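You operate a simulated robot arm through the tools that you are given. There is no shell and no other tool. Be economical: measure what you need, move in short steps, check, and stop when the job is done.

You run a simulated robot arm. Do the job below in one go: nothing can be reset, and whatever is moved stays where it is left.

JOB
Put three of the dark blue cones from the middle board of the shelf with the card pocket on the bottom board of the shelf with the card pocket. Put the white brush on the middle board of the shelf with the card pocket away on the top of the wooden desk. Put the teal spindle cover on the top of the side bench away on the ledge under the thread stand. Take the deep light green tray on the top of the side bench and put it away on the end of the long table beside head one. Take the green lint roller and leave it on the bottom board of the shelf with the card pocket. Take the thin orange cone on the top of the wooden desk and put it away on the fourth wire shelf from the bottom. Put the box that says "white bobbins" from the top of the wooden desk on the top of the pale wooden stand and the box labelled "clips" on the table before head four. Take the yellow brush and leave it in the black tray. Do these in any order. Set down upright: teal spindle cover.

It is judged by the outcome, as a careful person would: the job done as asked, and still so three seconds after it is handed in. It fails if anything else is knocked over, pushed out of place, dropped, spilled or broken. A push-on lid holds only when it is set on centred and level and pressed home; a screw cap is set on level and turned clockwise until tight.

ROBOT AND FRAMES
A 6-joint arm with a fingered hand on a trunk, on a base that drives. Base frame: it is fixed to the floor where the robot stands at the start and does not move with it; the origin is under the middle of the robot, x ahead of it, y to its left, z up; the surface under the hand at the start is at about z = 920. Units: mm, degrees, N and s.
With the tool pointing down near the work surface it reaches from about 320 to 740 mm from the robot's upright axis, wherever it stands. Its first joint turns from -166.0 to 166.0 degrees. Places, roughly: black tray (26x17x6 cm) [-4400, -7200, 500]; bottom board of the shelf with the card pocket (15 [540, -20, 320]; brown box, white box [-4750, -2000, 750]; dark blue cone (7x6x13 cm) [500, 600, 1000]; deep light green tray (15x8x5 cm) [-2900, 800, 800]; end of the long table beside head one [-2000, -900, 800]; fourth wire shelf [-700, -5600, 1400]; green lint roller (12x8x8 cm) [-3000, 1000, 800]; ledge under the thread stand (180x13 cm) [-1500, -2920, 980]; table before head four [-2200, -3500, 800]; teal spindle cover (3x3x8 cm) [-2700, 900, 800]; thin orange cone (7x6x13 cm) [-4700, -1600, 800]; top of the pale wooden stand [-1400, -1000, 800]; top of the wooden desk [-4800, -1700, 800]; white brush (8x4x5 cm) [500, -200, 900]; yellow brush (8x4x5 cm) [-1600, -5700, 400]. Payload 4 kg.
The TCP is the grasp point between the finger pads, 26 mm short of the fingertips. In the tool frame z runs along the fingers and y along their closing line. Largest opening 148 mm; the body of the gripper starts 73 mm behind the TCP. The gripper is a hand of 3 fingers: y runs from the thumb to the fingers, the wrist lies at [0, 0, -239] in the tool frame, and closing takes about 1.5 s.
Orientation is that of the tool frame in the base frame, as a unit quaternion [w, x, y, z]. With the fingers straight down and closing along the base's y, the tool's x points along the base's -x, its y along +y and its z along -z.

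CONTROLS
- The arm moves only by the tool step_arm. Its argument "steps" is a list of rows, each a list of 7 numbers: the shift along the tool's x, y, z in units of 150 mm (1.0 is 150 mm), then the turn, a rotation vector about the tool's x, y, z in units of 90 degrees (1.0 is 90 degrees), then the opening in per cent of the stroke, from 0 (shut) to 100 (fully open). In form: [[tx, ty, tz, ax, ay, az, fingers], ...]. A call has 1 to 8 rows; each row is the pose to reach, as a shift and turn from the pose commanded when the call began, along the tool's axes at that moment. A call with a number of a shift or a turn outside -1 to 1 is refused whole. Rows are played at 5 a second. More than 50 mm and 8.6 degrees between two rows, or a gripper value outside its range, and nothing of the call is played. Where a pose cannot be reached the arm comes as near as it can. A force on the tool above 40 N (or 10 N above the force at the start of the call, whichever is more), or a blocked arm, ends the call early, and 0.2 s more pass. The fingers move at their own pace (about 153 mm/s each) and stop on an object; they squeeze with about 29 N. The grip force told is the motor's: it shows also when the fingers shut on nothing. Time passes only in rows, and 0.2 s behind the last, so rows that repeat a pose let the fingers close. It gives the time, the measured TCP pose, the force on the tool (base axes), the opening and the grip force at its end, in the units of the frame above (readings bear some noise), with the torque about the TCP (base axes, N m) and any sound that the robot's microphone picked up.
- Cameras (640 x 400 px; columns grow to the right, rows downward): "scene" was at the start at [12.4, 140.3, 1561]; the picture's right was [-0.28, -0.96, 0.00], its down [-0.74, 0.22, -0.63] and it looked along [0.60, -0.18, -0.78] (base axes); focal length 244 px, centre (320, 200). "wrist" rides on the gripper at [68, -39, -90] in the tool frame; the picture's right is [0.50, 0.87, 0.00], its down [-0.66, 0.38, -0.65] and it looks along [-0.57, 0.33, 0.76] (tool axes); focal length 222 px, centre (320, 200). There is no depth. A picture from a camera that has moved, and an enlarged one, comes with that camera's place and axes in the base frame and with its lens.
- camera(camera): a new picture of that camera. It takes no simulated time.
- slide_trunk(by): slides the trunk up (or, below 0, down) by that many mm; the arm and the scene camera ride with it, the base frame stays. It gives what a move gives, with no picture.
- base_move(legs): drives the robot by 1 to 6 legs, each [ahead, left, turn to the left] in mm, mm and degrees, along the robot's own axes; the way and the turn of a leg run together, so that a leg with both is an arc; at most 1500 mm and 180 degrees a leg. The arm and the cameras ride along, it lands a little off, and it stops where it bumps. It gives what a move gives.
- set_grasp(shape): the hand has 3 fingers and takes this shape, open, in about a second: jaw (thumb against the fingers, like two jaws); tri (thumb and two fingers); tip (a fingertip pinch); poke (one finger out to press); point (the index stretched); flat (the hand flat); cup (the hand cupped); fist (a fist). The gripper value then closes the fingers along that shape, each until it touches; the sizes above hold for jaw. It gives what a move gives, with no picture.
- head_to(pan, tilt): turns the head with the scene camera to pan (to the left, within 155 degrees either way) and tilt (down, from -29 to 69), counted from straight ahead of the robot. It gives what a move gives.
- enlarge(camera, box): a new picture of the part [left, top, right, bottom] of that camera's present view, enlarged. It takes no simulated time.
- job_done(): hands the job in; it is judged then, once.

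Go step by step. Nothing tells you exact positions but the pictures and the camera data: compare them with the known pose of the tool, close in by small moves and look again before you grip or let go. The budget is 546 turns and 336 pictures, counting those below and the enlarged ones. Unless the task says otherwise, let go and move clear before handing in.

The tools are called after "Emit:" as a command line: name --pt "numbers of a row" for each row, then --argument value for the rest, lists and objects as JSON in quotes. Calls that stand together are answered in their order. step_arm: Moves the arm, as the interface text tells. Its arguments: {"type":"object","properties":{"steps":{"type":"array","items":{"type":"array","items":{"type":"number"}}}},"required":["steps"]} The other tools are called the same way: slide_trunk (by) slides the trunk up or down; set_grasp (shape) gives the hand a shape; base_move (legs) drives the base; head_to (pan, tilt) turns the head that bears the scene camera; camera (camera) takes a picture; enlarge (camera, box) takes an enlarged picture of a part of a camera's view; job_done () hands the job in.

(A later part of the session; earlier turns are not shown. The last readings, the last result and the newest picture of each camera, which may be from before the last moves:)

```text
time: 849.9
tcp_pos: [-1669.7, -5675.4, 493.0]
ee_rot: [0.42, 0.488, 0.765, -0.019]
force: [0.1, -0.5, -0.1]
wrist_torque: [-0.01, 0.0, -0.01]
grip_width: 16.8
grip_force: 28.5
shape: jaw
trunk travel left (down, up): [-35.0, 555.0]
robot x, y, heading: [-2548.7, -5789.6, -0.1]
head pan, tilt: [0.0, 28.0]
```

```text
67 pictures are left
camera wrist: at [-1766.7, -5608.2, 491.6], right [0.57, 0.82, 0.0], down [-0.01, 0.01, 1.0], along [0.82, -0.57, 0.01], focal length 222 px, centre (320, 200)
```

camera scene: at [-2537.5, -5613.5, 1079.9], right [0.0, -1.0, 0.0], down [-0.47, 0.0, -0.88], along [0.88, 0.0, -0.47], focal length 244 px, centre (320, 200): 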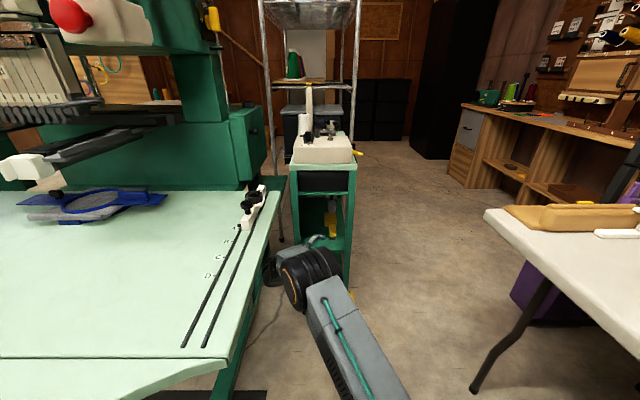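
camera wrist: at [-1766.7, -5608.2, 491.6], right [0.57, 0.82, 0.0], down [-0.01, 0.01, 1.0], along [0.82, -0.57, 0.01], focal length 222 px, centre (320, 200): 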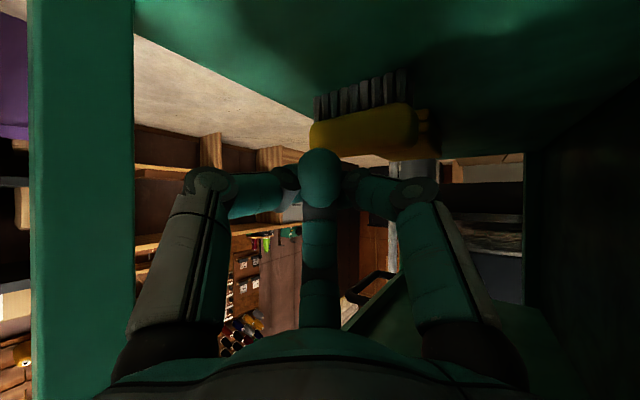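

It slipped and the brush turned crosswise at ≈(-1617, -5677). I retreat, open wider and will grip it by its ends.

Emit:
step_arm --pt "0.178 0.008 -0.178 0 0 0 0" --pt "0.357 0.016 -0.356 0 0 0 0"

Emit:
step_arm --pt "0 0 0 0 0 0 72" --pt "0 0 0 0 0 0 72" --pt "0 0 0 0 0 0 72"

Emit:
camera --camera "wrist"

```text
time: 850.5
tcp_pos: [-1707.9, -5621.4, 494.5]
ee_rot: [0.421, 0.491, 0.762, -0.022]
force: [13.9, -33.7, 0.7]
wrist_torque: [1.45, 0.68, 0.35]
grip_width: 17.0
grip_force: 29.3
shape: jaw
trunk travel left (down, up): [-35.0, 555.0]
robot x, y, heading: [-2546.5, -5792.2, -0.2]
head pan, tilt: [0.0, 28.0]
```

```text
time: 850.9
tcp_pos: [-1708.4, -5621.8, 493.7]
ee_rot: [0.423, 0.489, 0.762, -0.023]
force: [0.2, -6.1, -0.6]
wrist_torque: [0.23, 0.01, 0.23]
grip_width: 105.9
grip_force: 0.1
shape: jaw
trunk travel left (down, up): [-35.0, 555.0]
robot x, y, heading: [-2547.2, -5792.5, -0.5]
head pan, tilt: [0.0, 28.0]
stopped in row 2: the force on the tool passed its limit at 47 N (the readings are from after the stop); the commanded pose is now the measured one
```

```text
66 pictures are left
camera wrist: at [-1805.2, -5553.5, 492.2], right [0.58, 0.81, 0.0], down [-0.01, 0.01, 1.0], along [0.81, -0.58, 0.02], focal length 222 px, centre (320, 200)
```

wrist: 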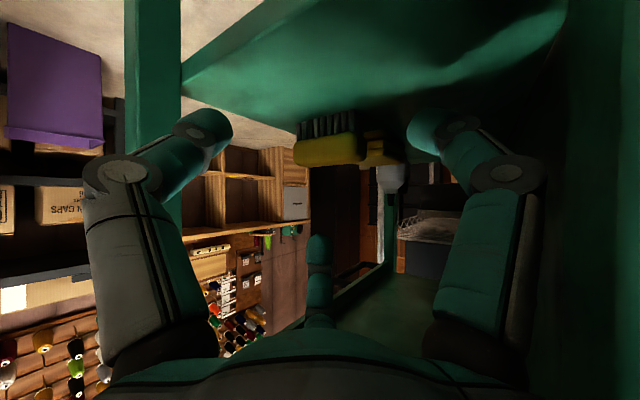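

A light brush with the cart's left wall; I lower 12 mm and advance diagonally away from that wall toward the brush.

Emit:
slide_trunk --by -11

Emit:
base_move --legs '[[45, -30, 0]]'

Emit:
camera --camera "wrist"

```text
time: 851.5
tcp_pos: [-1708.1, -5620.9, 482.2]
ee_rot: [0.423, 0.489, 0.762, -0.023]
force: [1.4, -9.7, 1.5]
wrist_torque: [0.58, 0.17, 0.3]
grip_width: 106.4
grip_force: 0.1
shape: jaw
trunk travel left (down, up): [-24.0, 566.0]
robot x, y, heading: [-2549.3, -5789.7, -0.5]
head pan, tilt: [0.0, 28.0]
```

```text
time: 852.4
tcp_pos: [-1663.8, -5649.9, 483.6]
ee_rot: [0.422, 0.49, 0.763, -0.022]
force: [0.4, 0.1, 0.6]
wrist_torque: [0.0, 0.01, 0.0]
grip_width: 106.3
grip_force: 0.1
shape: jaw
trunk travel left (down, up): [-24.0, 566.0]
robot x, y, heading: [-2504.0, -5822.0, -0.1]
head pan, tilt: [0.0, 28.0]
```

```text
65 pictures are left
camera wrist: at [-1761.0, -5582.4, 481.3], right [0.58, 0.81, 0.0], down [-0.01, 0.01, 1.0], along [0.81, -0.58, 0.02], focal length 222 px, centre (320, 200)
```

wrist: 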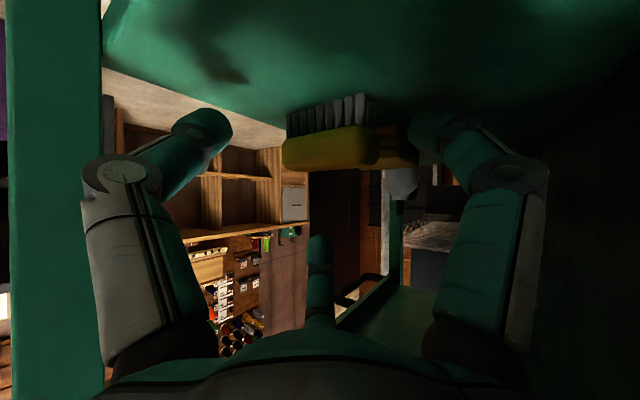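

Emit:
enlarge --camera "wrist" --box '[260, 80, 480, 240]'

```text
2.50 times, centred on (370, 160) of wrist
camera zoom: at [-1761.0, -5582.4, 481.3], right [0.58, 0.81, 0.0], down [-0.01, 0.01, 1.0], along [0.81, -0.58, 0.02], focal length 555 px, centre (195, 300)
```

zoom: 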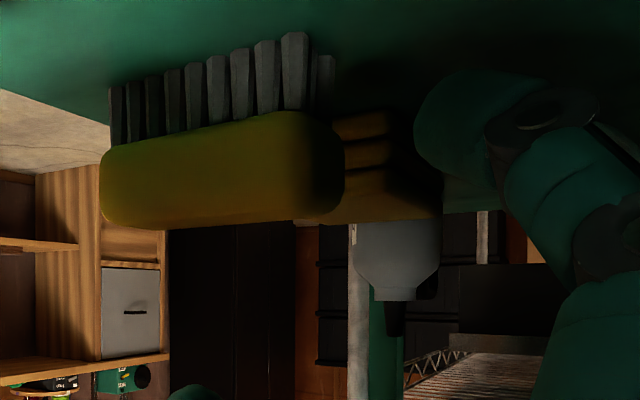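

The brush now lies along y near the cart's open right side. I withdraw and will reach in through that side, with the hand pointing along the brush.

Emit:
step_arm --pt "0 0 -0.05 0 0 0 50" --pt "0 0 -0.1 0 0 0 30" --pt "0 0 -0.1 0 0 0 25"

Emit:
base_move --legs '[[-230, 0, 0]]'

Emit:
base_move --legs '[[0, -30, 0]]'

Emit:
step_arm --pt "0 0 0 0.066 -0.038 0.064 25"

Emit:
camera --camera "scene"

```text
time: 853.2
tcp_pos: [-1672.9, -5643.7, 491.8]
ee_rot: [0.422, 0.49, 0.762, -0.023]
force: [-0.4, 0.1, -0.5]
wrist_torque: [0.0, 0.0, -0.03]
grip_width: 37.5
grip_force: 0.1
shape: jaw
trunk travel left (down, up): [-24.0, 566.0]
robot x, y, heading: [-2505.0, -5819.3, -0.4]
head pan, tilt: [0.0, 28.0]
```

```text
time: 855.0
tcp_pos: [-1907.1, -5642.1, 491.9]
ee_rot: [0.422, 0.489, 0.763, -0.022]
force: [-0.6, -0.2, 0.2]
wrist_torque: [-0.01, 0.02, 0.02]
grip_width: 37.5
grip_force: 0.1
shape: jaw
trunk travel left (down, up): [-24.0, 566.0]
robot x, y, heading: [-2734.5, -5819.7, -0.2]
head pan, tilt: [0.0, 28.0]
```

```text
time: 855.8
tcp_pos: [-1907.6, -5672.0, 492.1]
ee_rot: [0.422, 0.489, 0.763, -0.022]
force: [0.6, 0.0, -0.2]
wrist_torque: [-0.01, -0.01, 0.0]
grip_width: 37.4
grip_force: 0.1
shape: jaw
trunk travel left (down, up): [-24.0, 566.0]
robot x, y, heading: [-2735.6, -5846.0, -0.4]
head pan, tilt: [0.0, 28.0]
```

```text
refused: row 1 steps farther than a row can; nothing moved
```

```text
63 pictures are left
camera scene: at [-2705.4, -5687.4, 1093.8], right [0.0, -1.0, 0.0], down [-0.47, 0.0, -0.88], along [0.88, 0.0, -0.47], focal length 244 px, centre (320, 200)
```

scene: 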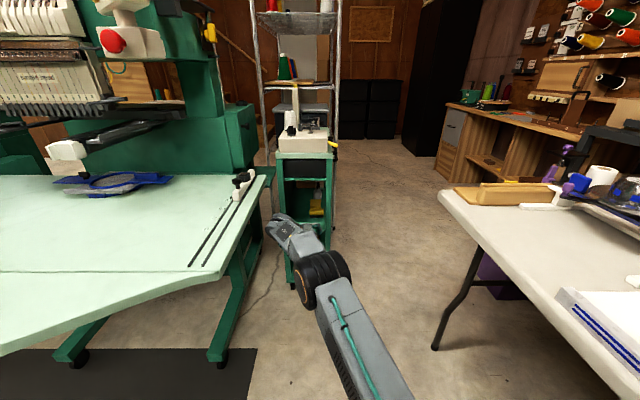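

Emit:
step_arm --pt "0 0 0 -0.058 0.0335 -0.0567 25" --pt "0 0 0 -0.116 0.067 -0.113 25" --pt "0 0 0 -0.174 0.1 -0.17 25" --pt "0 0 0 -0.232 0.134 -0.227 25" --pt "0 0 0 -0.29 0.1675 -0.283 25" --pt "0 0 0 -0.3485 0.201 -0.34 25"

Emit:
step_arm --pt "0 0 0 -0.058 0.0335 -0.0567 25" --pt "0 0 0 -0.116 0.067 -0.113 25" --pt "0 0 0 -0.174 0.1 -0.17 25" --pt "0 0 0 -0.232 0.134 -0.227 25" --pt "0 0 0 -0.29 0.1675 -0.283 25" --pt "0 0 0 -0.3485 0.201 -0.34 25"

Emit:
camera --camera "wrist"

```text
time: 857.2
tcp_pos: [-1916.7, -5671.7, 484.8]
ee_rot: [0.398, 0.14, 0.894, 0.149]
force: [0.0, -0.5, 0.8]
wrist_torque: [0.0, -0.03, -0.02]
grip_width: 37.3
grip_force: 0.0
shape: jaw
out of reach, approached as far as the arm can: row 6
trunk travel left (down, up): [-24.0, 566.0]
robot x, y, heading: [-2739.2, -5848.6, -0.1]
head pan, tilt: [0.0, 28.0]
```

```text
time: 858.6
tcp_pos: [-1916.7, -5672.4, 486.8]
ee_rot: [0.299, -0.231, 0.878, 0.293]
force: [0.2, 0.0, -0.5]
wrist_torque: [-0.01, -0.03, -0.02]
grip_width: 37.5
grip_force: 0.0
shape: jaw
out of reach, approached as far as the arm can: row 1
trunk travel left (down, up): [-24.0, 566.0]
robot x, y, heading: [-2737.3, -5849.7, -0.5]
head pan, tilt: [0.0, 28.0]
```

```text
62 pictures are left
camera wrist: at [-1977.6, -5776.2, 485.7], right [-0.86, 0.51, 0.0], down [-0.01, 0.0, 1.0], along [0.51, 0.86, 0.01], focal length 222 px, centre (320, 200)
```

wrist: 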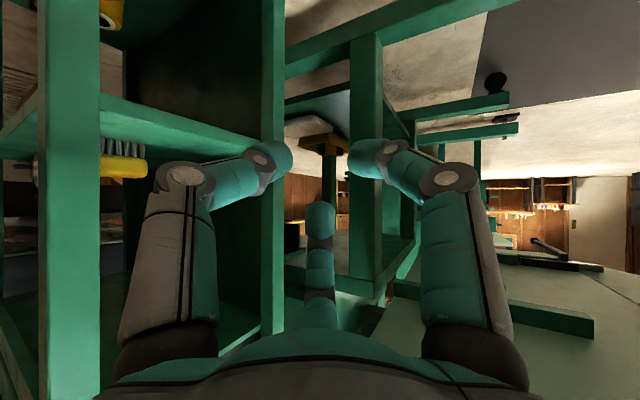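

The hand now points toward +y (yaw ~60°). I swing it to the right of the cart, then drive alongside.

Emit:
step_arm --pt "0.126 -0.114 -0.195 0 0 0 40" --pt "0.252 -0.228 -0.389 0 0 0 40" --pt "0.379 -0.342 -0.584 0 0 0 40" --pt "0.505 -0.456 -0.778 0 0 0 40"

Emit:
base_move --legs '[[0, 18, 0.4], [180, 0, 0]]'

Emit:
camera --camera "scene"

Emit:
camera --camera "wrist"

```text
time: 859.6
tcp_pos: [-1926.9, -5795.0, 507.4]
ee_rot: [0.291, -0.228, 0.883, 0.291]
force: [0.2, 0.1, 0.4]
wrist_torque: [0.03, 0.0, 0.0]
grip_width: 59.1
grip_force: 0.0
shape: jaw
out of reach, approached as far as the arm can: row 2, 3, 4
trunk travel left (down, up): [-24.0, 566.0]
robot x, y, heading: [-2738.6, -5849.1, -0.3]
head pan, tilt: [0.0, 28.0]
```

```text
time: 861.5
tcp_pos: [-1766.5, -5771.9, 507.0]
ee_rot: [0.287, -0.233, 0.881, 0.295]
force: [-24.3, -6.6, 5.5]
wrist_torque: [0.41, -0.95, 0.76]
grip_width: 56.2
grip_force: 0.2
shape: jaw
trunk travel left (down, up): [-24.0, 566.0]
robot x, y, heading: [-2572.3, -5830.0, 0.1]
head pan, tilt: [0.0, 28.0]
stopped in leg 2: the force on the tool passed its limit at 91 N (the readings are from after the stop); the commanded pose is now the measured one
```

```text
61 pictures are left
camera scene: at [-2542.3, -5669.3, 1093.9], right [0.0, -1.0, 0.0], down [-0.47, 0.0, -0.88], along [0.88, 0.0, -0.47], focal length 244 px, centre (320, 200)
```

scene: 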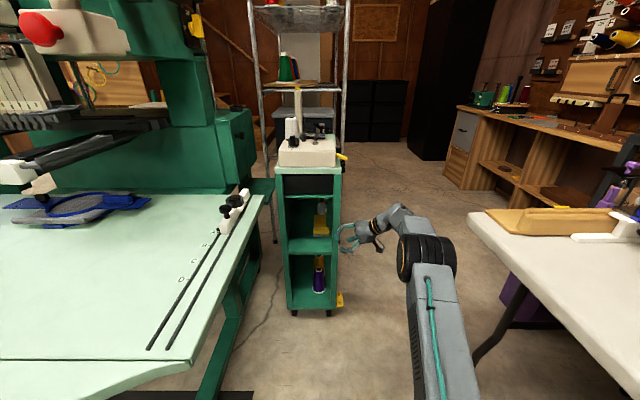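

```text
60 pictures are left
camera wrist: at [-1826.3, -5876.5, 508.6], right [-0.87, 0.5, 0.01], down [0.01, 0.0, 1.0], along [0.5, 0.87, -0.01], focal length 222 px, centre (320, 200)
```

wrist: 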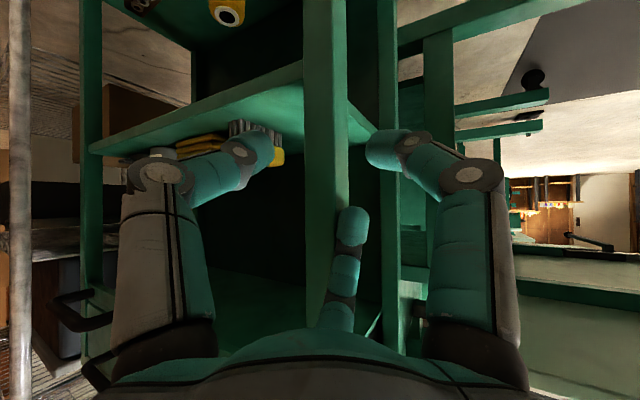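

The top finger bumped the cart's front post. I back off at once and check the cart.

Emit:
base_move --legs '[[-110, 0, 0]]'

Emit:
camera --camera "wrist"

Emit:
enlarge --camera "scene" --box '[250, 130, 370, 330]'

```text
time: 862.7
tcp_pos: [-1875.2, -5770.6, 506.7]
ee_rot: [0.287, -0.234, 0.88, 0.297]
force: [0.0, -0.1, 0.8]
wrist_torque: [0.01, -0.03, -0.01]
grip_width: 59.0
grip_force: 0.1
shape: jaw
trunk travel left (down, up): [-24.0, 566.0]
robot x, y, heading: [-2680.9, -5832.8, -0.1]
head pan, tilt: [0.0, 28.0]
```

```text
59 pictures are left
camera wrist: at [-1934.6, -5875.8, 507.6], right [-0.86, 0.5, 0.01], down [0.02, 0.0, 1.0], along [0.5, 0.87, -0.01], focal length 222 px, centre (320, 200)
```

wrist: 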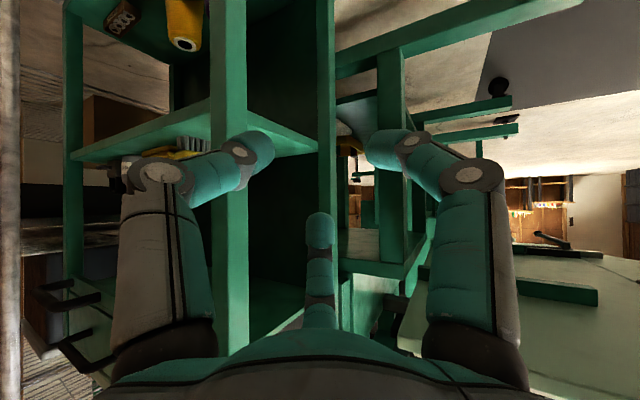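

```text
2.00 times, centred on (310, 230) of scene
camera zoom: at [-2650.4, -5669.1, 1093.8], right [0.0, -1.0, 0.0], down [-0.47, 0.0, -0.88], along [0.88, 0.0, -0.47], focal length 487 px, centre (340, 140)
```

zoom: 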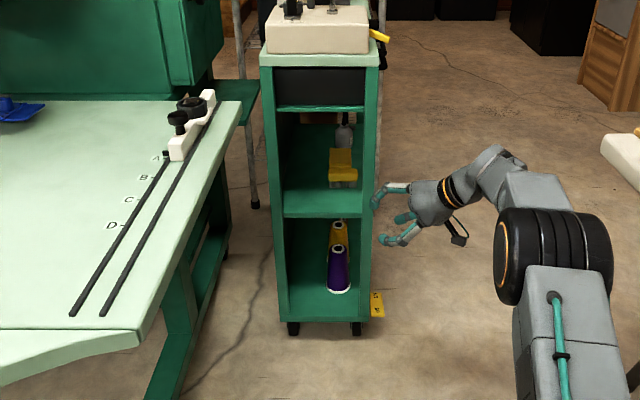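

Emit:
enlarge --camera "wrist" --box '[100, 90, 260, 210]'

Emit:
enlarge --camera "scene" --box '[290, 175, 350, 245]'

```text
3.33 times, centred on (180, 150) of wrist
camera zoom: at [-1934.6, -5875.8, 507.6], right [-0.86, 0.5, 0.01], down [0.02, 0.0, 1.0], along [0.5, 0.87, -0.01], focal length 740 px, centre (787, 367)
```

zoom: 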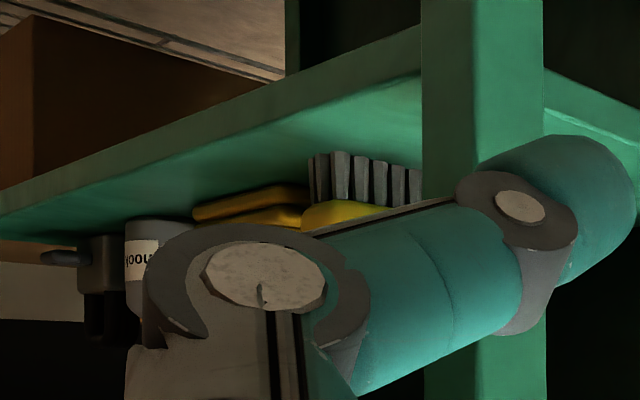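

```text
5.71 times, centred on (320, 210) of scene
camera zoom: at [-2650.4, -5669.1, 1093.8], right [0.0, -1.0, 0.0], down [-0.47, 0.0, -0.88], along [0.88, 0.0, -0.47], focal length 1393 px, centre (320, 143)
```

zoom: 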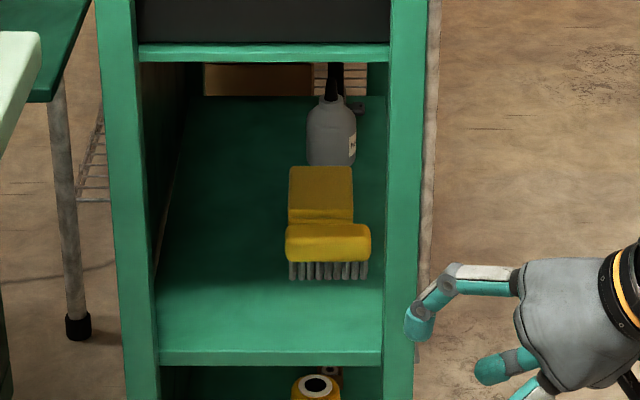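

Now it's clear: the brush lies across, with a folded cloth and an oil bottle behind. I test whether the "tip" shape gives a two-finger pinch.

Emit:
set_grasp --shape "tip"

Emit:
step_arm --pt "0 0 0 0 0 0 20" --pt "0 0 0 0 0 0 20" --pt "0 0 0 0 0 0 20" --pt "0 0 0 0 0 0 20"

Emit:
camera --camera "wrist"

```text
time: 863.6
tcp_pos: [-1874.1, -5771.0, 507.6]
ee_rot: [0.288, -0.233, 0.881, 0.296]
force: [-0.5, 0.1, 0.4]
wrist_torque: [0.0, 0.02, 0.02]
grip_width: 147.9
grip_force: 0.0
shape: tip
trunk travel left (down, up): [-24.0, 566.0]
robot x, y, heading: [-2680.2, -5831.3, -0.1]
head pan, tilt: [0.0, 28.0]
```

```text
time: 864.6
tcp_pos: [-1874.0, -5770.7, 506.6]
ee_rot: [0.287, -0.234, 0.88, 0.296]
force: [-0.2, 0.5, 0.2]
wrist_torque: [0.01, -0.01, 0.0]
grip_width: 29.9
grip_force: 0.1
shape: tip
trunk travel left (down, up): [-24.0, 566.0]
robot x, y, heading: [-2679.3, -5832.4, 0.0]
head pan, tilt: [0.0, 28.0]
```

```text
55 pictures are left
camera wrist: at [-1934.5, -5875.7, 507.5], right [-0.86, 0.5, 0.01], down [0.02, 0.0, 1.0], along [0.5, 0.87, -0.01], focal length 222 px, centre (320, 200)
```

wrist: 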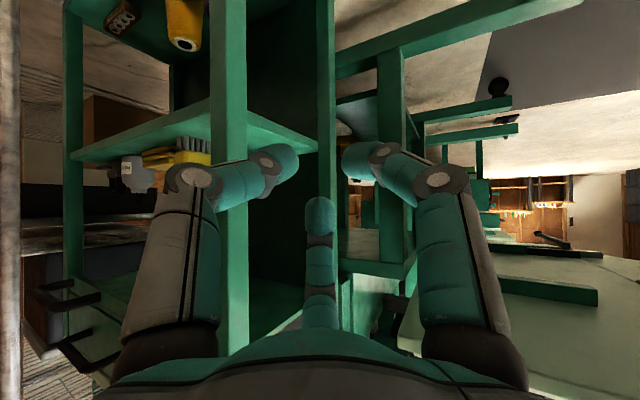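

"tip" closes the same way. I'll use a front approach with a slight −15° yaw, gripping the brush by its ends. First reorient the hand in free space.

Emit:
set_grasp --shape "jaw"

Emit:
step_arm --pt "0 0 0 0.0536 -0.0322 0.0548 72" --pt "0 0 0 0.107 -0.0644 0.1096 72" --pt "0 0 0 0.161 -0.0966 0.1644 72" --pt "0 0 0 0.2144 -0.129 0.219 72" --pt "0 0 0 0.268 -0.161 0.274 72"

Emit:
step_arm --pt "0 0 0 0.0536 -0.0322 0.0548 72" --pt "0 0 0 0.107 -0.0644 0.1096 72" --pt "0 0 0 0.161 -0.0966 0.1644 72" --pt "0 0 0 0.2144 -0.129 0.219 72" --pt "0 0 0 0.268 -0.161 0.274 72"

```text
time: 865.5
tcp_pos: [-1875.2, -5770.8, 505.4]
ee_rot: [0.287, -0.232, 0.881, 0.295]
force: [0.6, 0.0, -0.2]
wrist_torque: [0.0, 0.0, 0.01]
grip_width: 147.8
grip_force: 0.0
shape: jaw
trunk travel left (down, up): [-24.0, 566.0]
robot x, y, heading: [-2680.3, -5827.1, 0.1]
head pan, tilt: [0.0, 28.0]
```

```text
time: 866.7
tcp_pos: [-1875.7, -5771.0, 506.0]
ee_rot: [0.368, 0.064, 0.908, 0.187]
force: [0.2, -0.5, 0.4]
wrist_torque: [0.01, 0.0, -0.01]
grip_width: 107.1
grip_force: 0.0
shape: jaw
trunk travel left (down, up): [-24.0, 566.0]
robot x, y, heading: [-2680.4, -5832.4, 0.2]
head pan, tilt: [0.0, 28.0]
```

```text
time: 867.9
tcp_pos: [-1875.0, -5770.8, 506.8]
ee_rot: [0.409, 0.351, 0.84, 0.059]
force: [0.1, 0.1, 0.7]
wrist_torque: [0.03, -0.03, -0.01]
grip_width: 106.8
grip_force: 0.0
shape: jaw
trunk travel left (down, up): [-24.0, 566.0]
robot x, y, heading: [-2676.9, -5830.7, -0.0]
head pan, tilt: [0.0, 28.0]
```

Emit:
base_move --legs '[[0, 40, 0]]'

Emit:
step_arm --pt "0.245 0.185 0.004 0 0 0 72" --pt "0.49 0.369 0.008 0 0 0 72"

Emit:
base_move --legs '[[90, 0, 0]]'

Emit:
camera --camera "wrist"

```text
time: 868.8
tcp_pos: [-1874.1, -5730.4, 505.3]
ee_rot: [0.409, 0.35, 0.841, 0.06]
force: [0.9, 0.3, 0.0]
wrist_torque: [-0.02, -0.02, 0.01]
grip_width: 106.7
grip_force: 0.0
shape: jaw
trunk travel left (down, up): [-24.0, 566.0]
robot x, y, heading: [-2678.9, -5790.0, 0.4]
head pan, tilt: [0.0, 28.0]
```

```text
time: 869.4
tcp_pos: [-1875.1, -5642.4, 479.8]
ee_rot: [0.409, 0.35, 0.84, 0.059]
force: [-0.6, -0.2, 0.7]
wrist_torque: [-0.01, 0.03, 0.02]
grip_width: 106.9
grip_force: 0.1
shape: jaw
trunk travel left (down, up): [-24.0, 566.0]
robot x, y, heading: [-2680.4, -5790.2, 0.2]
head pan, tilt: [0.0, 28.0]
```

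```text
time: 870.5
tcp_pos: [-1785.4, -5642.6, 480.4]
ee_rot: [0.409, 0.349, 0.841, 0.06]
force: [0.5, 0.4, -0.2]
wrist_torque: [0.03, -0.03, -0.01]
grip_width: 106.8
grip_force: 0.1
shape: jaw
trunk travel left (down, up): [-24.0, 566.0]
robot x, y, heading: [-2588.9, -5790.2, 0.2]
head pan, tilt: [0.0, 28.0]
```

```text
54 pictures are left
camera wrist: at [-1900.3, -5612.6, 480.6], right [0.26, 0.97, 0.01], down [0.0, -0.01, 1.0], along [0.97, -0.26, -0.01], focal length 222 px, centre (320, 200)
```

wrist: 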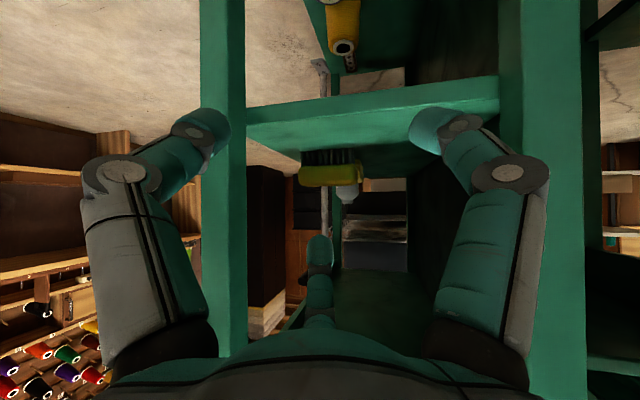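

Clearance at the right post is too small at −15°; I yaw to −25°, narrow the opening to 59 % and re-align.

Emit:
step_arm --pt "0 0 0 0.036 -0.0215 0.0365 59" --pt "0 0 0 0.0718 -0.043 0.073 59"

Emit:
step_arm --pt "0.124 0.207 0 0 0 0 59"

Emit:
base_move --legs '[[60, -28, 0]]'

Emit:
camera --camera "wrist"

```text
time: 871.1
tcp_pos: [-1785.2, -5642.8, 478.8]
ee_rot: [0.412, 0.423, 0.807, 0.023]
force: [0.2, 0.0, 0.5]
wrist_torque: [-0.02, -0.01, 0.02]
grip_width: 88.2
grip_force: 0.1
shape: jaw
trunk travel left (down, up): [-24.0, 566.0]
robot x, y, heading: [-2591.8, -5794.5, -0.1]
head pan, tilt: [0.0, 28.0]
```

```text
time: 871.5
tcp_pos: [-1769.9, -5610.0, 478.5]
ee_rot: [0.413, 0.422, 0.807, 0.023]
force: [0.6, 0.2, -0.3]
wrist_torque: [0.03, 0.02, 0.01]
grip_width: 88.1
grip_force: 0.1
shape: jaw
trunk travel left (down, up): [-24.0, 566.0]
robot x, y, heading: [-2588.2, -5790.8, -0.0]
head pan, tilt: [0.0, 28.0]
```

```text
time: 872.5
tcp_pos: [-1711.6, -5637.7, 479.3]
ee_rot: [0.412, 0.421, 0.807, 0.024]
force: [-0.2, 0.7, 0.4]
wrist_torque: [0.0, -0.02, 0.0]
grip_width: 87.8
grip_force: 0.1
shape: jaw
trunk travel left (down, up): [-24.0, 566.0]
robot x, y, heading: [-2530.0, -5821.5, 0.1]
head pan, tilt: [0.0, 28.0]
```

```text
53 pictures are left
camera wrist: at [-1818.8, -5588.3, 479.9], right [0.42, 0.91, 0.01], down [0.0, -0.01, 1.0], along [0.91, -0.42, -0.01], focal length 222 px, centre (320, 200)
```

wrist: 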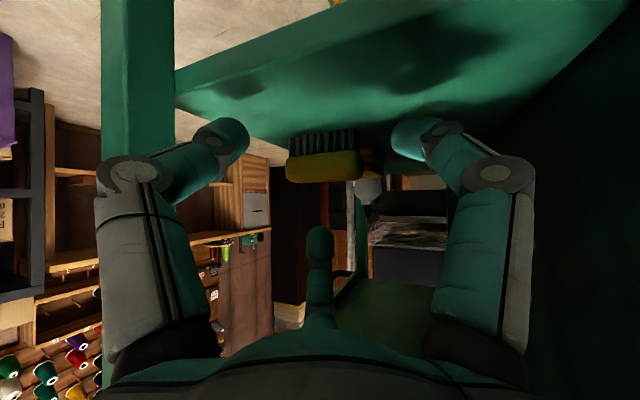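

Well centred with clearance. Advance to the brush.

Emit:
step_arm --pt "-0.1 0.055 0.125 0 0 0 59" --pt "-0.2 0.11 0.25 0 0 0 59" --pt "-0.281 0.162 0.371 0 0 0 59"

Emit:
camera --camera "wrist"

```text
time: 873.2
tcp_pos: [-1642.8, -5667.9, 478.9]
ee_rot: [0.412, 0.421, 0.807, 0.025]
force: [0.1, -0.9, 0.6]
wrist_torque: [0.0, 0.03, -0.02]
grip_width: 87.8
grip_force: 0.0
shape: jaw
trunk travel left (down, up): [-24.0, 566.0]
robot x, y, heading: [-2533.3, -5818.4, 0.1]
head pan, tilt: [0.0, 28.0]
```

```text
52 pictures are left
camera wrist: at [-1751.6, -5619.1, 480.3], right [0.42, 0.91, 0.01], down [0.0, -0.01, 1.0], along [0.91, -0.42, -0.01], focal length 222 px, centre (320, 200)
```

wrist: 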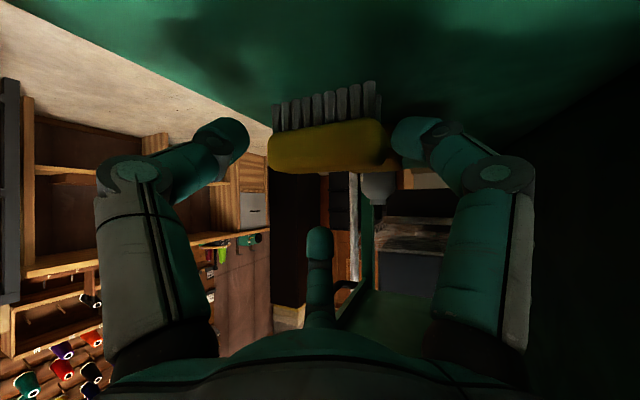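

Emit:
step_arm --pt "-0.046 0.026 0.06 0 0 0 59" --pt "-0.046 0.026 0.06 0 0 0 50" --pt "-0.046 0.026 0.06 0 0 0 40" --pt "-0.046 0.026 0.06 0 0 0 0" --pt "-0.046 0.026 0.06 0 0 0 0" --pt "-0.046 0.026 0.06 0 0 0 0" --pt "-0.046 0.026 0.06 0 0 0 0"

Emit:
camera --camera "wrist"

```text
time: 874.9
tcp_pos: [-1635.6, -5673.2, 478.0]
ee_rot: [0.412, 0.422, 0.807, 0.024]
force: [0.1, 0.1, 0.2]
wrist_torque: [0.02, 0.01, 0.01]
grip_width: 0.0
grip_force: 29.5
shape: jaw
out of reach, approached as far as the arm can: row 1, 2, 3
trunk travel left (down, up): [-24.0, 566.0]
robot x, y, heading: [-2531.8, -5819.4, 0.2]
head pan, tilt: [0.0, 28.0]
```

```text
51 pictures are left
camera wrist: at [-1743.5, -5624.7, 479.2], right [0.42, 0.91, 0.01], down [0.0, -0.01, 1.0], along [0.91, -0.42, -0.01], focal length 222 px, centre (320, 200)
```

wrist: 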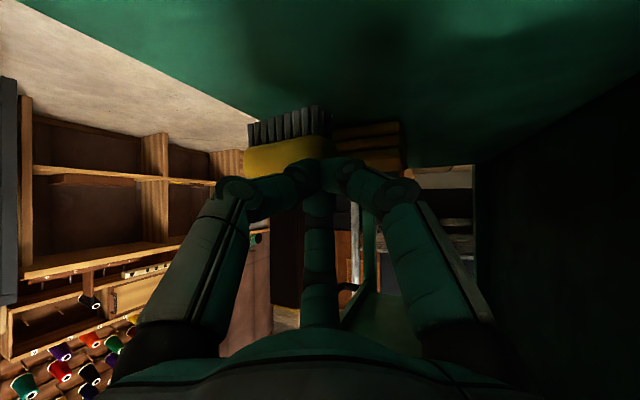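

The brush squeezed out forward/right. I check where it is.

Emit:
enlarge --camera "scene" --box '[300, 175, 400, 275]'

```text
4.00 times, centred on (350, 225) of scene
camera zoom: at [-2500.8, -5656.3, 1093.8], right [0.0, -1.0, 0.0], down [-0.47, 0.0, -0.88], along [0.88, 0.0, -0.47], focal length 975 px, centre (200, 100)
```

zoom: 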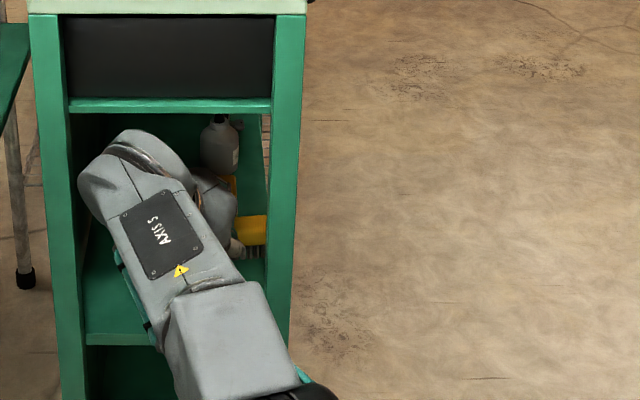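

The brush is by the cart's open right side, so I'll withdraw and take it from above-right with a steep tool. Retreat along the approach line first.

Emit:
base_move --legs '[[-80, 35, 0], [-170, -20, 0]]'

Emit:
slide_trunk --by 300

Emit:
head_to --pan -5 --tilt 38

Emit:
enlarge --camera "scene" --box '[260, 130, 400, 270]'

```text
time: 877.0
tcp_pos: [-1884.0, -5659.4, 478.0]
ee_rot: [0.412, 0.422, 0.807, 0.024]
force: [0.3, -0.5, -0.2]
wrist_torque: [0.0, 0.0, 0.02]
grip_width: 0.0
grip_force: 28.4
shape: jaw
trunk travel left (down, up): [-24.0, 566.0]
robot x, y, heading: [-2779.0, -5802.8, 0.2]
head pan, tilt: [0.0, 28.0]
```

```text
time: 880.0
tcp_pos: [-1883.9, -5658.8, 777.6]
ee_rot: [0.412, 0.422, 0.807, 0.024]
force: [0.8, -0.5, -0.6]
wrist_torque: [-0.01, -0.03, -0.02]
grip_width: 0.0
grip_force: 29.2
shape: jaw
trunk travel left (down, up): [-324.0, 266.0]
robot x, y, heading: [-2784.6, -5804.1, 0.2]
head pan, tilt: [0.0, 28.0]
```

```text
time: 880.7
tcp_pos: [-1885.2, -5657.6, 778.1]
ee_rot: [0.412, 0.422, 0.807, 0.024]
force: [-0.3, 0.3, 1.4]
wrist_torque: [-0.03, -0.03, -0.01]
grip_width: 0.1
grip_force: 29.2
shape: jaw
trunk travel left (down, up): [-324.0, 266.0]
robot x, y, heading: [-2779.5, -5802.9, 0.2]
head pan, tilt: [-5.0, 38.0]
```

```text
2.86 times, centred on (330, 200) of scene
camera zoom: at [-2755.3, -5649.7, 1378.3], right [-0.08, -1.0, 0.0], down [-0.61, 0.05, -0.79], along [0.79, -0.07, -0.62], focal length 696 px, centre (291, 200)
```

zoom: 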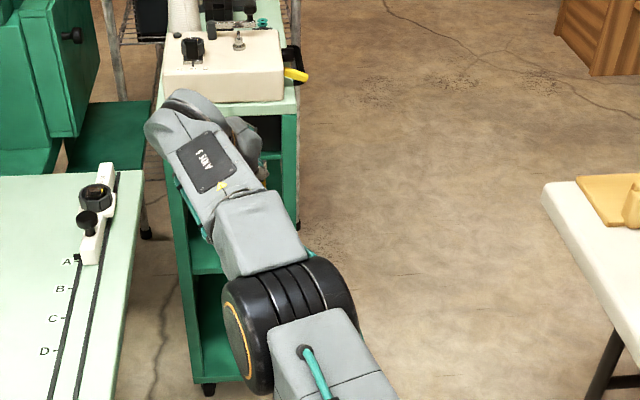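

Emit:
step_arm --pt "0 0 0 -0.016 0.086 -0.026 60" --pt "0 0 0 -0.032 0.172 -0.053 60" --pt "0 0 0 -0.0475 0.258 -0.079 60" --pt "0 0 0 -0.063 0.344 -0.105 60" --pt "0 0 0 -0.079 0.43 -0.131 60" --pt "0 0 0 -0.095 0.5165 -0.1577 60"

Emit:
base_move --legs '[[0, -50, 0]]'

```text
time: 882.1
tcp_pos: [-1894.8, -5655.1, 777.0]
ee_rot: [0.364, 0.399, 0.84, 0.054]
force: [-0.2, 0.4, 0.2]
wrist_torque: [0.03, 0.0, 0.01]
grip_width: 88.4
grip_force: 0.0
shape: jaw
out of reach, approached as far as the arm can: row 1, 2, 3, 4, 5, 6
trunk travel left (down, up): [-324.0, 266.0]
robot x, y, heading: [-2780.2, -5805.0, -0.1]
head pan, tilt: [-5.0, 38.0]
```

```text
time: 883.0
tcp_pos: [-1894.9, -5704.3, 775.2]
ee_rot: [0.365, 0.398, 0.84, 0.055]
force: [-0.5, 0.8, -0.4]
wrist_torque: [-0.01, 0.05, 0.02]
grip_width: 88.6
grip_force: 0.1
shape: jaw
trunk travel left (down, up): [-324.0, 266.0]
robot x, y, heading: [-2782.5, -5856.8, 0.2]
head pan, tilt: [-5.0, 38.0]
```

Emit:
step_arm --pt "0.067 -0.256 -0.187 0 0 0 60" --pt "0.133 -0.511 -0.373 0 0 0 60" --pt "0.2 -0.767 -0.56 0 0 0 60" --pt "0.286 -1.0 -0.74 0 0 0 60"

Emit:
step_arm --pt "0 0 0 -0.016 0.083 -0.026 60" --pt "0 0 0 -0.032 0.165 -0.051 60" --pt "0 0 0 -0.047 0.247 -0.077 60" --pt "0 0 0 -0.063 0.33 -0.103 60" --pt "0 0 0 -0.079 0.412 -0.128 60" --pt "0 0 0 -0.093 0.48 -0.148 60"

```text
time: 884.0
tcp_pos: [-2079.4, -5751.4, 777.7]
ee_rot: [0.365, 0.398, 0.84, 0.054]
force: [-0.4, 0.3, -0.3]
wrist_torque: [0.02, 0.02, -0.03]
grip_width: 88.3
grip_force: 0.1
shape: jaw
trunk travel left (down, up): [-324.0, 266.0]
robot x, y, heading: [-2780.7, -5852.4, 0.0]
head pan, tilt: [-5.0, 38.0]
```

```text
time: 885.5
tcp_pos: [-2063.6, -5739.3, 786.7]
ee_rot: [0.311, 0.331, 0.878, 0.155]
force: [-0.2, -0.9, 0.2]
wrist_torque: [0.0, -0.02, -0.02]
grip_width: 88.6
grip_force: 0.0
shape: jaw
out of reach, approached as far as the arm can: row 2, 3, 4, 5, 6
trunk travel left (down, up): [-324.0, 266.0]
robot x, y, heading: [-2780.1, -5853.3, 0.1]
head pan, tilt: [-5.0, 38.0]
```

Emit:
step_arm --pt "0.148 -0.159 0.254 0 0 0 60" --pt "0.296 -0.319 0.507 0 0 0 60"

Emit:
step_arm --pt "0 0 0 0.068 0.063 0 60" --pt "0 0 0 0.136 0.126 0 60" --pt "0 0 0 0.204 0.189 0 60"

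```text
refused: row 1 steps farther than a row can; nothing moved
```

```text
time: 886.2
tcp_pos: [-2121.1, -5667.7, 760.0]
ee_rot: [0.203, 0.381, 0.901, 0.047]
force: [-0.9, -0.5, 0.1]
wrist_torque: [0.02, -0.01, 0.08]
grip_width: 88.6
grip_force: 0.1
shape: jaw
out of reach, approached as far as the arm can: row 1, 2, 3
trunk travel left (down, up): [-324.0, 266.0]
robot x, y, heading: [-2778.8, -5853.9, 0.1]
head pan, tilt: [-5.0, 38.0]
```

Emit:
step_arm --pt "0 0 0 0.052 0.072 0 60" --pt "0 0 0 0.105 0.144 0 60" --pt "0 0 0 0.157 0.2157 0 60"

Emit:
base_move --legs '[[0, 0, 0.1]]'

Emit:
camera --camera "scene"

```text
time: 887.0
tcp_pos: [-2120.0, -5668.3, 761.0]
ee_rot: [0.204, 0.383, 0.9, 0.048]
force: [-0.5, -0.7, -0.6]
wrist_torque: [0.0, 0.03, -0.02]
grip_width: 88.9
grip_force: 0.0
shape: jaw
out of reach, approached as far as the arm can: row 1, 2, 3
trunk travel left (down, up): [-324.0, 266.0]
robot x, y, heading: [-2776.1, -5854.3, 0.0]
head pan, tilt: [-5.0, 38.0]
```

```text
time: 887.8
tcp_pos: [-2120.6, -5665.4, 761.5]
ee_rot: [0.203, 0.381, 0.901, 0.048]
force: [0.0, 0.0, 0.4]
wrist_torque: [0.01, 0.01, -0.01]
grip_width: 88.7
grip_force: 0.1
shape: jaw
trunk travel left (down, up): [-324.0, 266.0]
robot x, y, heading: [-2777.4, -5854.6, 0.5]
head pan, tilt: [-5.0, 38.0]
```

```text
48 pictures are left
camera scene: at [-2755.4, -5699.2, 1378.3], right [-0.08, -1.0, 0.0], down [-0.61, 0.05, -0.79], along [0.79, -0.06, -0.62], focal length 244 px, centre (320, 200)
```

scene: 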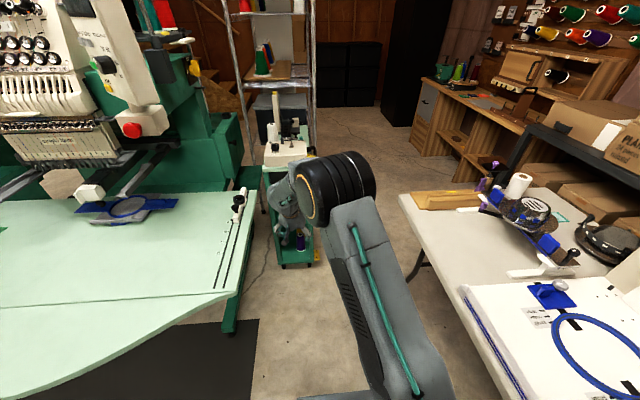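

Emit:
step_arm --pt "-0.197 -0.1 0.191 0 0 0 60" --pt "-0.393 -0.2 0.382 0 0 0 60" --pt "-0.59 -0.299 0.573 0 0 0 60"

Emit:
step_arm --pt "0 0 0 0.052 0.072 0 60" --pt "0 0 0 0.105 0.144 0 60" --pt "0 0 0 0.157 0.2157 0 60"

```text
time: 888.5
tcp_pos: [-2089.0, -5745.8, 688.2]
ee_rot: [0.218, 0.384, 0.896, 0.044]
force: [-0.4, 0.6, 0.5]
wrist_torque: [-0.02, 0.0, 0.01]
grip_width: 88.9
grip_force: 0.0
shape: jaw
out of reach, approached as far as the arm can: row 1, 2, 3
trunk travel left (down, up): [-324.0, 266.0]
robot x, y, heading: [-2782.6, -5852.8, 0.4]
head pan, tilt: [-5.0, 38.0]
```

```text
time: 889.4
tcp_pos: [-2088.8, -5745.7, 687.8]
ee_rot: [0.219, 0.385, 0.895, 0.045]
force: [0.1, -0.7, -0.5]
wrist_torque: [0.01, -0.01, -0.01]
grip_width: 88.9
grip_force: 0.0
shape: jaw
out of reach, approached as far as the arm can: row 1, 2, 3
trunk travel left (down, up): [-324.0, 266.0]
robot x, y, heading: [-2782.5, -5854.3, 0.3]
head pan, tilt: [-5.0, 38.0]
```

Emit:
step_arm --pt "0 0 0 -0.026 0.018 -0.067 60" --pt "0 0 0 -0.053 0.037 -0.133 60" --pt "0 0 0 -0.079 0.055 -0.2 60"

Emit:
step_arm --pt "0 0 0 0.052 0.072 0 60" --pt "0 0 0 0.105 0.144 0 60" --pt "0 0 0 0.157 0.2157 0 60"

```text
time: 890.1
tcp_pos: [-2148.2, -5697.7, 674.0]
ee_rot: [0.213, 0.224, 0.947, 0.082]
force: [0.3, -0.8, -0.1]
wrist_torque: [0.0, -0.01, -0.01]
grip_width: 88.8
grip_force: 0.2
shape: jaw
out of reach, approached as far as the arm can: row 1, 2, 3
trunk travel left (down, up): [-324.0, 266.0]
robot x, y, heading: [-2780.4, -5859.2, 0.3]
head pan, tilt: [-5.0, 38.0]
```

```text
time: 891.0
tcp_pos: [-2166.6, -5681.0, 656.0]
ee_rot: [0.183, 0.261, 0.948, 0.017]
force: [-0.8, -0.4, -0.2]
wrist_torque: [0.01, 0.0, -0.02]
grip_width: 89.1
grip_force: 0.1
shape: jaw
out of reach, approached as far as the arm can: row 1, 2, 3
trunk travel left (down, up): [-324.0, 266.0]
robot x, y, heading: [-2779.3, -5852.3, 0.3]
head pan, tilt: [-5.0, 38.0]
```

Emit:
step_arm --pt "-0.156 -0.268 0.02 0 0 0 60" --pt "-0.312 -0.537 0.04 0 0 0 60" --pt "-0.468 -0.805 0.059 0 0 0 60"

Emit:
step_arm --pt "0 0 0 0.04 0.064 0 60" --pt "0 0 0 0.08 0.128 0 60" --pt "0 0 0 0.12 0.193 0 60"

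```text
time: 891.8
tcp_pos: [-2170.7, -5820.6, 654.3]
ee_rot: [0.187, 0.261, 0.947, 0.017]
force: [0.5, 0.6, -0.4]
wrist_torque: [0.0, -0.01, 0.02]
grip_width: 88.9
grip_force: 0.1
shape: jaw
out of reach, approached as far as the arm can: row 3
trunk travel left (down, up): [-324.0, 266.0]
robot x, y, heading: [-2780.2, -5855.9, 0.3]
head pan, tilt: [-5.0, 38.0]
```

```text
time: 892.5
tcp_pos: [-2170.9, -5820.7, 654.8]
ee_rot: [0.187, 0.261, 0.947, 0.018]
force: [-0.3, -0.8, -0.3]
wrist_torque: [0.02, -0.04, -0.02]
grip_width: 88.9
grip_force: 0.0
shape: jaw
out of reach, approached as far as the arm can: row 1, 2, 3
trunk travel left (down, up): [-324.0, 266.0]
robot x, y, heading: [-2780.6, -5853.2, 0.3]
head pan, tilt: [-5.0, 38.0]
```

The wrist is at a limit in this branch. I retrace: pitch the tool flat again, straighten yaw, then pitch down.

Emit:
step_arm --pt "0 0 0 -0.031 -0.08 0 60" --pt "0 0 0 -0.061 -0.16 0 60" --pt "0 0 0 -0.092 -0.24 0 60" --pt "0 0 0 -0.123 -0.32 0 60" --pt "0 0 0 -0.153 -0.4 0 60" --pt "0 0 0 -0.184 -0.48 0 60" --pt "0 0 0 -0.2145 -0.56 0 60"

```text
time: 894.1
tcp_pos: [-2171.1, -5820.5, 655.4]
ee_rot: [0.61, 0.211, 0.761, 0.058]
force: [0.2, -0.7, -0.1]
wrist_torque: [0.01, -0.02, 0.02]
grip_width: 88.8
grip_force: 0.0
shape: jaw
out of reach, approached as far as the arm can: row 1, 2
trunk travel left (down, up): [-324.0, 266.0]
robot x, y, heading: [-2779.8, -5855.3, -0.0]
head pan, tilt: [-5.0, 38.0]
```

Emit:
step_arm --pt "0 0 0 -0.048 0.03 0.035 60" --pt "0 0 0 -0.096 0.061 0.07 60"

Emit:
step_arm --pt "0 0 0 0.046 0.08 0 60" --pt "0 0 0 0.092 0.16 0 60" --pt "0 0 0 0.138 0.24 0 60" --pt "0 0 0 0.184 0.32 0 60" --pt "0 0 0 0.23 0.4 0 60" --pt "0 0 0 0.276 0.48 0 60" --pt "0 0 0 0.322 0.56 0 60" --pt "0 0 0 0.368 0.64 0 60"

Emit:
step_arm --pt "0 0 0 0.046 0.08 0 60"

```text
time: 894.8
tcp_pos: [-2170.4, -5821.4, 655.5]
ee_rot: [0.583, 0.201, 0.771, 0.16]
force: [0.1, -0.2, 0.3]
wrist_torque: [0.0, -0.01, -0.03]
grip_width: 88.8
grip_force: 0.1
shape: jaw
trunk travel left (down, up): [-324.0, 266.0]
robot x, y, heading: [-2778.3, -5854.6, 0.4]
head pan, tilt: [-5.0, 38.0]
```

```text
time: 896.5
tcp_pos: [-2169.8, -5820.1, 655.2]
ee_rot: [0.067, 0.253, 0.965, 0.018]
force: [-0.1, 0.4, -0.8]
wrist_torque: [0.0, -0.05, -0.02]
grip_width: 88.6
grip_force: 0.0
shape: jaw
out of reach, approached as far as the arm can: row 7
trunk travel left (down, up): [-324.0, 266.0]
robot x, y, heading: [-2780.3, -5856.2, 0.5]
head pan, tilt: [-5.0, 38.0]
```

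```text
time: 897.0
tcp_pos: [-2169.0, -5820.6, 656.1]
ee_rot: [-0.004, 0.254, 0.967, 0.0]
force: [0.1, -0.1, -0.1]
wrist_torque: [0.03, -0.03, 0.01]
grip_width: 88.6
grip_force: 0.1
shape: jaw
trunk travel left (down, up): [-324.0, 266.0]
robot x, y, heading: [-2780.2, -5855.7, 0.3]
head pan, tilt: [-5.0, 38.0]
```

Back to vertical. I look at the brush again.

Emit:
head_to --pan 0 --tilt 33

Emit:
enlarge --camera "scene" --box '[250, 130, 350, 230]'

```text
time: 897.6
tcp_pos: [-2169.1, -5819.5, 654.8]
ee_rot: [-0.003, 0.254, 0.967, -0.001]
force: [0.4, -0.4, 0.1]
wrist_torque: [-0.05, -0.01, 0.01]
grip_width: 88.6
grip_force: 0.2
shape: jaw
trunk travel left (down, up): [-324.0, 266.0]
robot x, y, heading: [-2778.0, -5852.6, 0.2]
head pan, tilt: [0.0, 33.0]
```

```text
4.00 times, centred on (300, 180) of scene
camera zoom: at [-2752.3, -5691.7, 1385.9], right [0.01, -1.0, 0.0], down [-0.55, 0.0, -0.84], along [0.84, 0.0, -0.55], focal length 975 px, centre (400, 280)
```

zoom: 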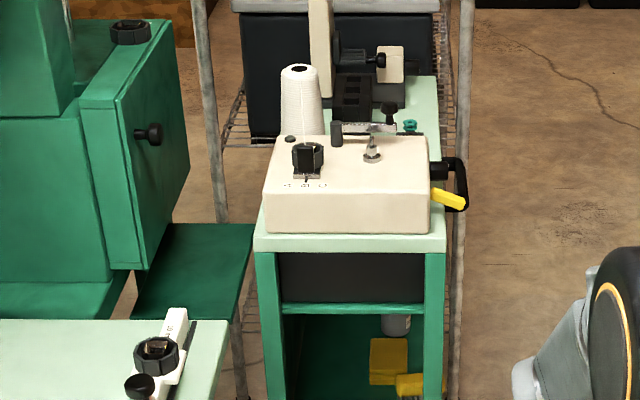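

Emit:
enlarge --camera "scene" --box '[275, 190, 345, 260]'

```text
5.71 times, centred on (310, 225) of scene
camera zoom: at [-2752.3, -5691.7, 1385.9], right [0.01, -1.0, 0.0], down [-0.55, 0.0, -0.84], along [0.84, 0.0, -0.55], focal length 1393 px, centre (377, 57)
```

zoom: 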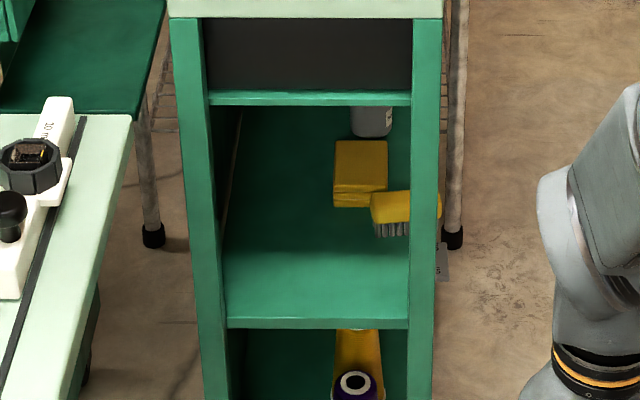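

The brush now overhangs the cart's right side at ≈(-1609, -5723). I tilt the vertical tool 25° to the left so I can slide in from the right side.

Emit:
step_arm --pt "0 0 0 -0.081 0.0455 0 66" --pt "0 0 0 -0.161 0.091 0 66" --pt "0 0 0 -0.242 0.1365 0 66"

Emit:
base_move --legs '[[380, 10, -0.2]]'

Emit:
camera --camera "wrist"

Emit:
camera --camera "scene"

```text
time: 898.4
tcp_pos: [-2169.1, -5819.5, 653.7]
ee_rot: [-0.059, 0.248, 0.944, 0.21]
force: [-0.1, 0.5, -0.2]
wrist_torque: [0.0, 0.02, 0.02]
grip_width: 97.3
grip_force: 0.0
shape: jaw
trunk travel left (down, up): [-324.0, 266.0]
robot x, y, heading: [-2779.5, -5851.4, 0.2]
head pan, tilt: [0.0, 33.0]
```

```text
time: 900.8
tcp_pos: [-1793.0, -5811.0, 654.3]
ee_rot: [-0.058, 0.251, 0.943, 0.21]
force: [0.5, 0.3, 0.0]
wrist_torque: [-0.01, -0.06, 0.01]
grip_width: 97.3
grip_force: 0.1
shape: jaw
trunk travel left (down, up): [-324.0, 266.0]
robot x, y, heading: [-2402.8, -5840.5, -0.4]
head pan, tilt: [0.0, 33.0]
```

```text
45 pictures are left
camera wrist: at [-1870.4, -5851.5, 737.5], right [0.0, 0.91, 0.42], down [0.76, -0.27, 0.59], along [0.65, 0.32, -0.69], focal length 222 px, centre (320, 200)
```

wrist: 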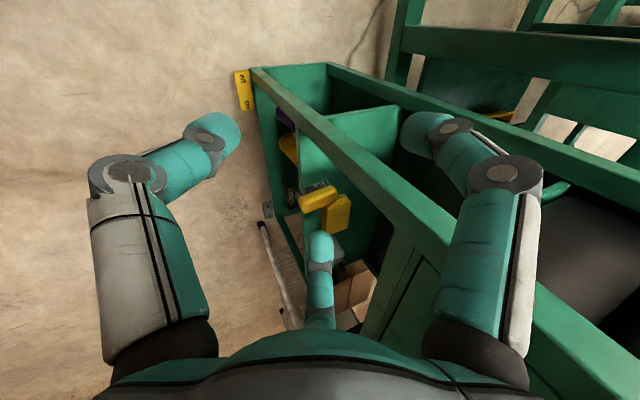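

```text
44 pictures are left
camera scene: at [-2374.5, -5680.4, 1386.0], right [0.0, -1.0, 0.0], down [-0.54, 0.0, -0.84], along [0.84, 0.0, -0.54], focal length 244 px, centre (320, 200)
```

scene: 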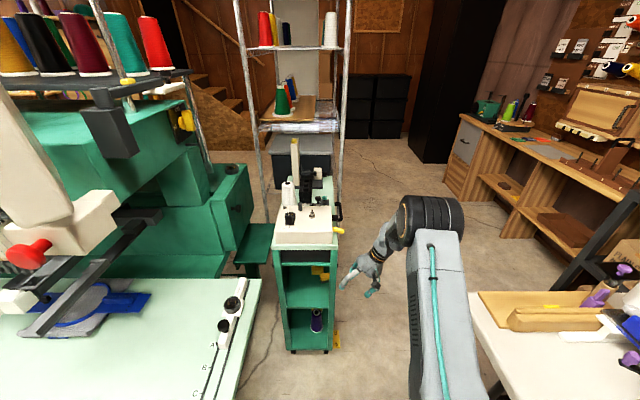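

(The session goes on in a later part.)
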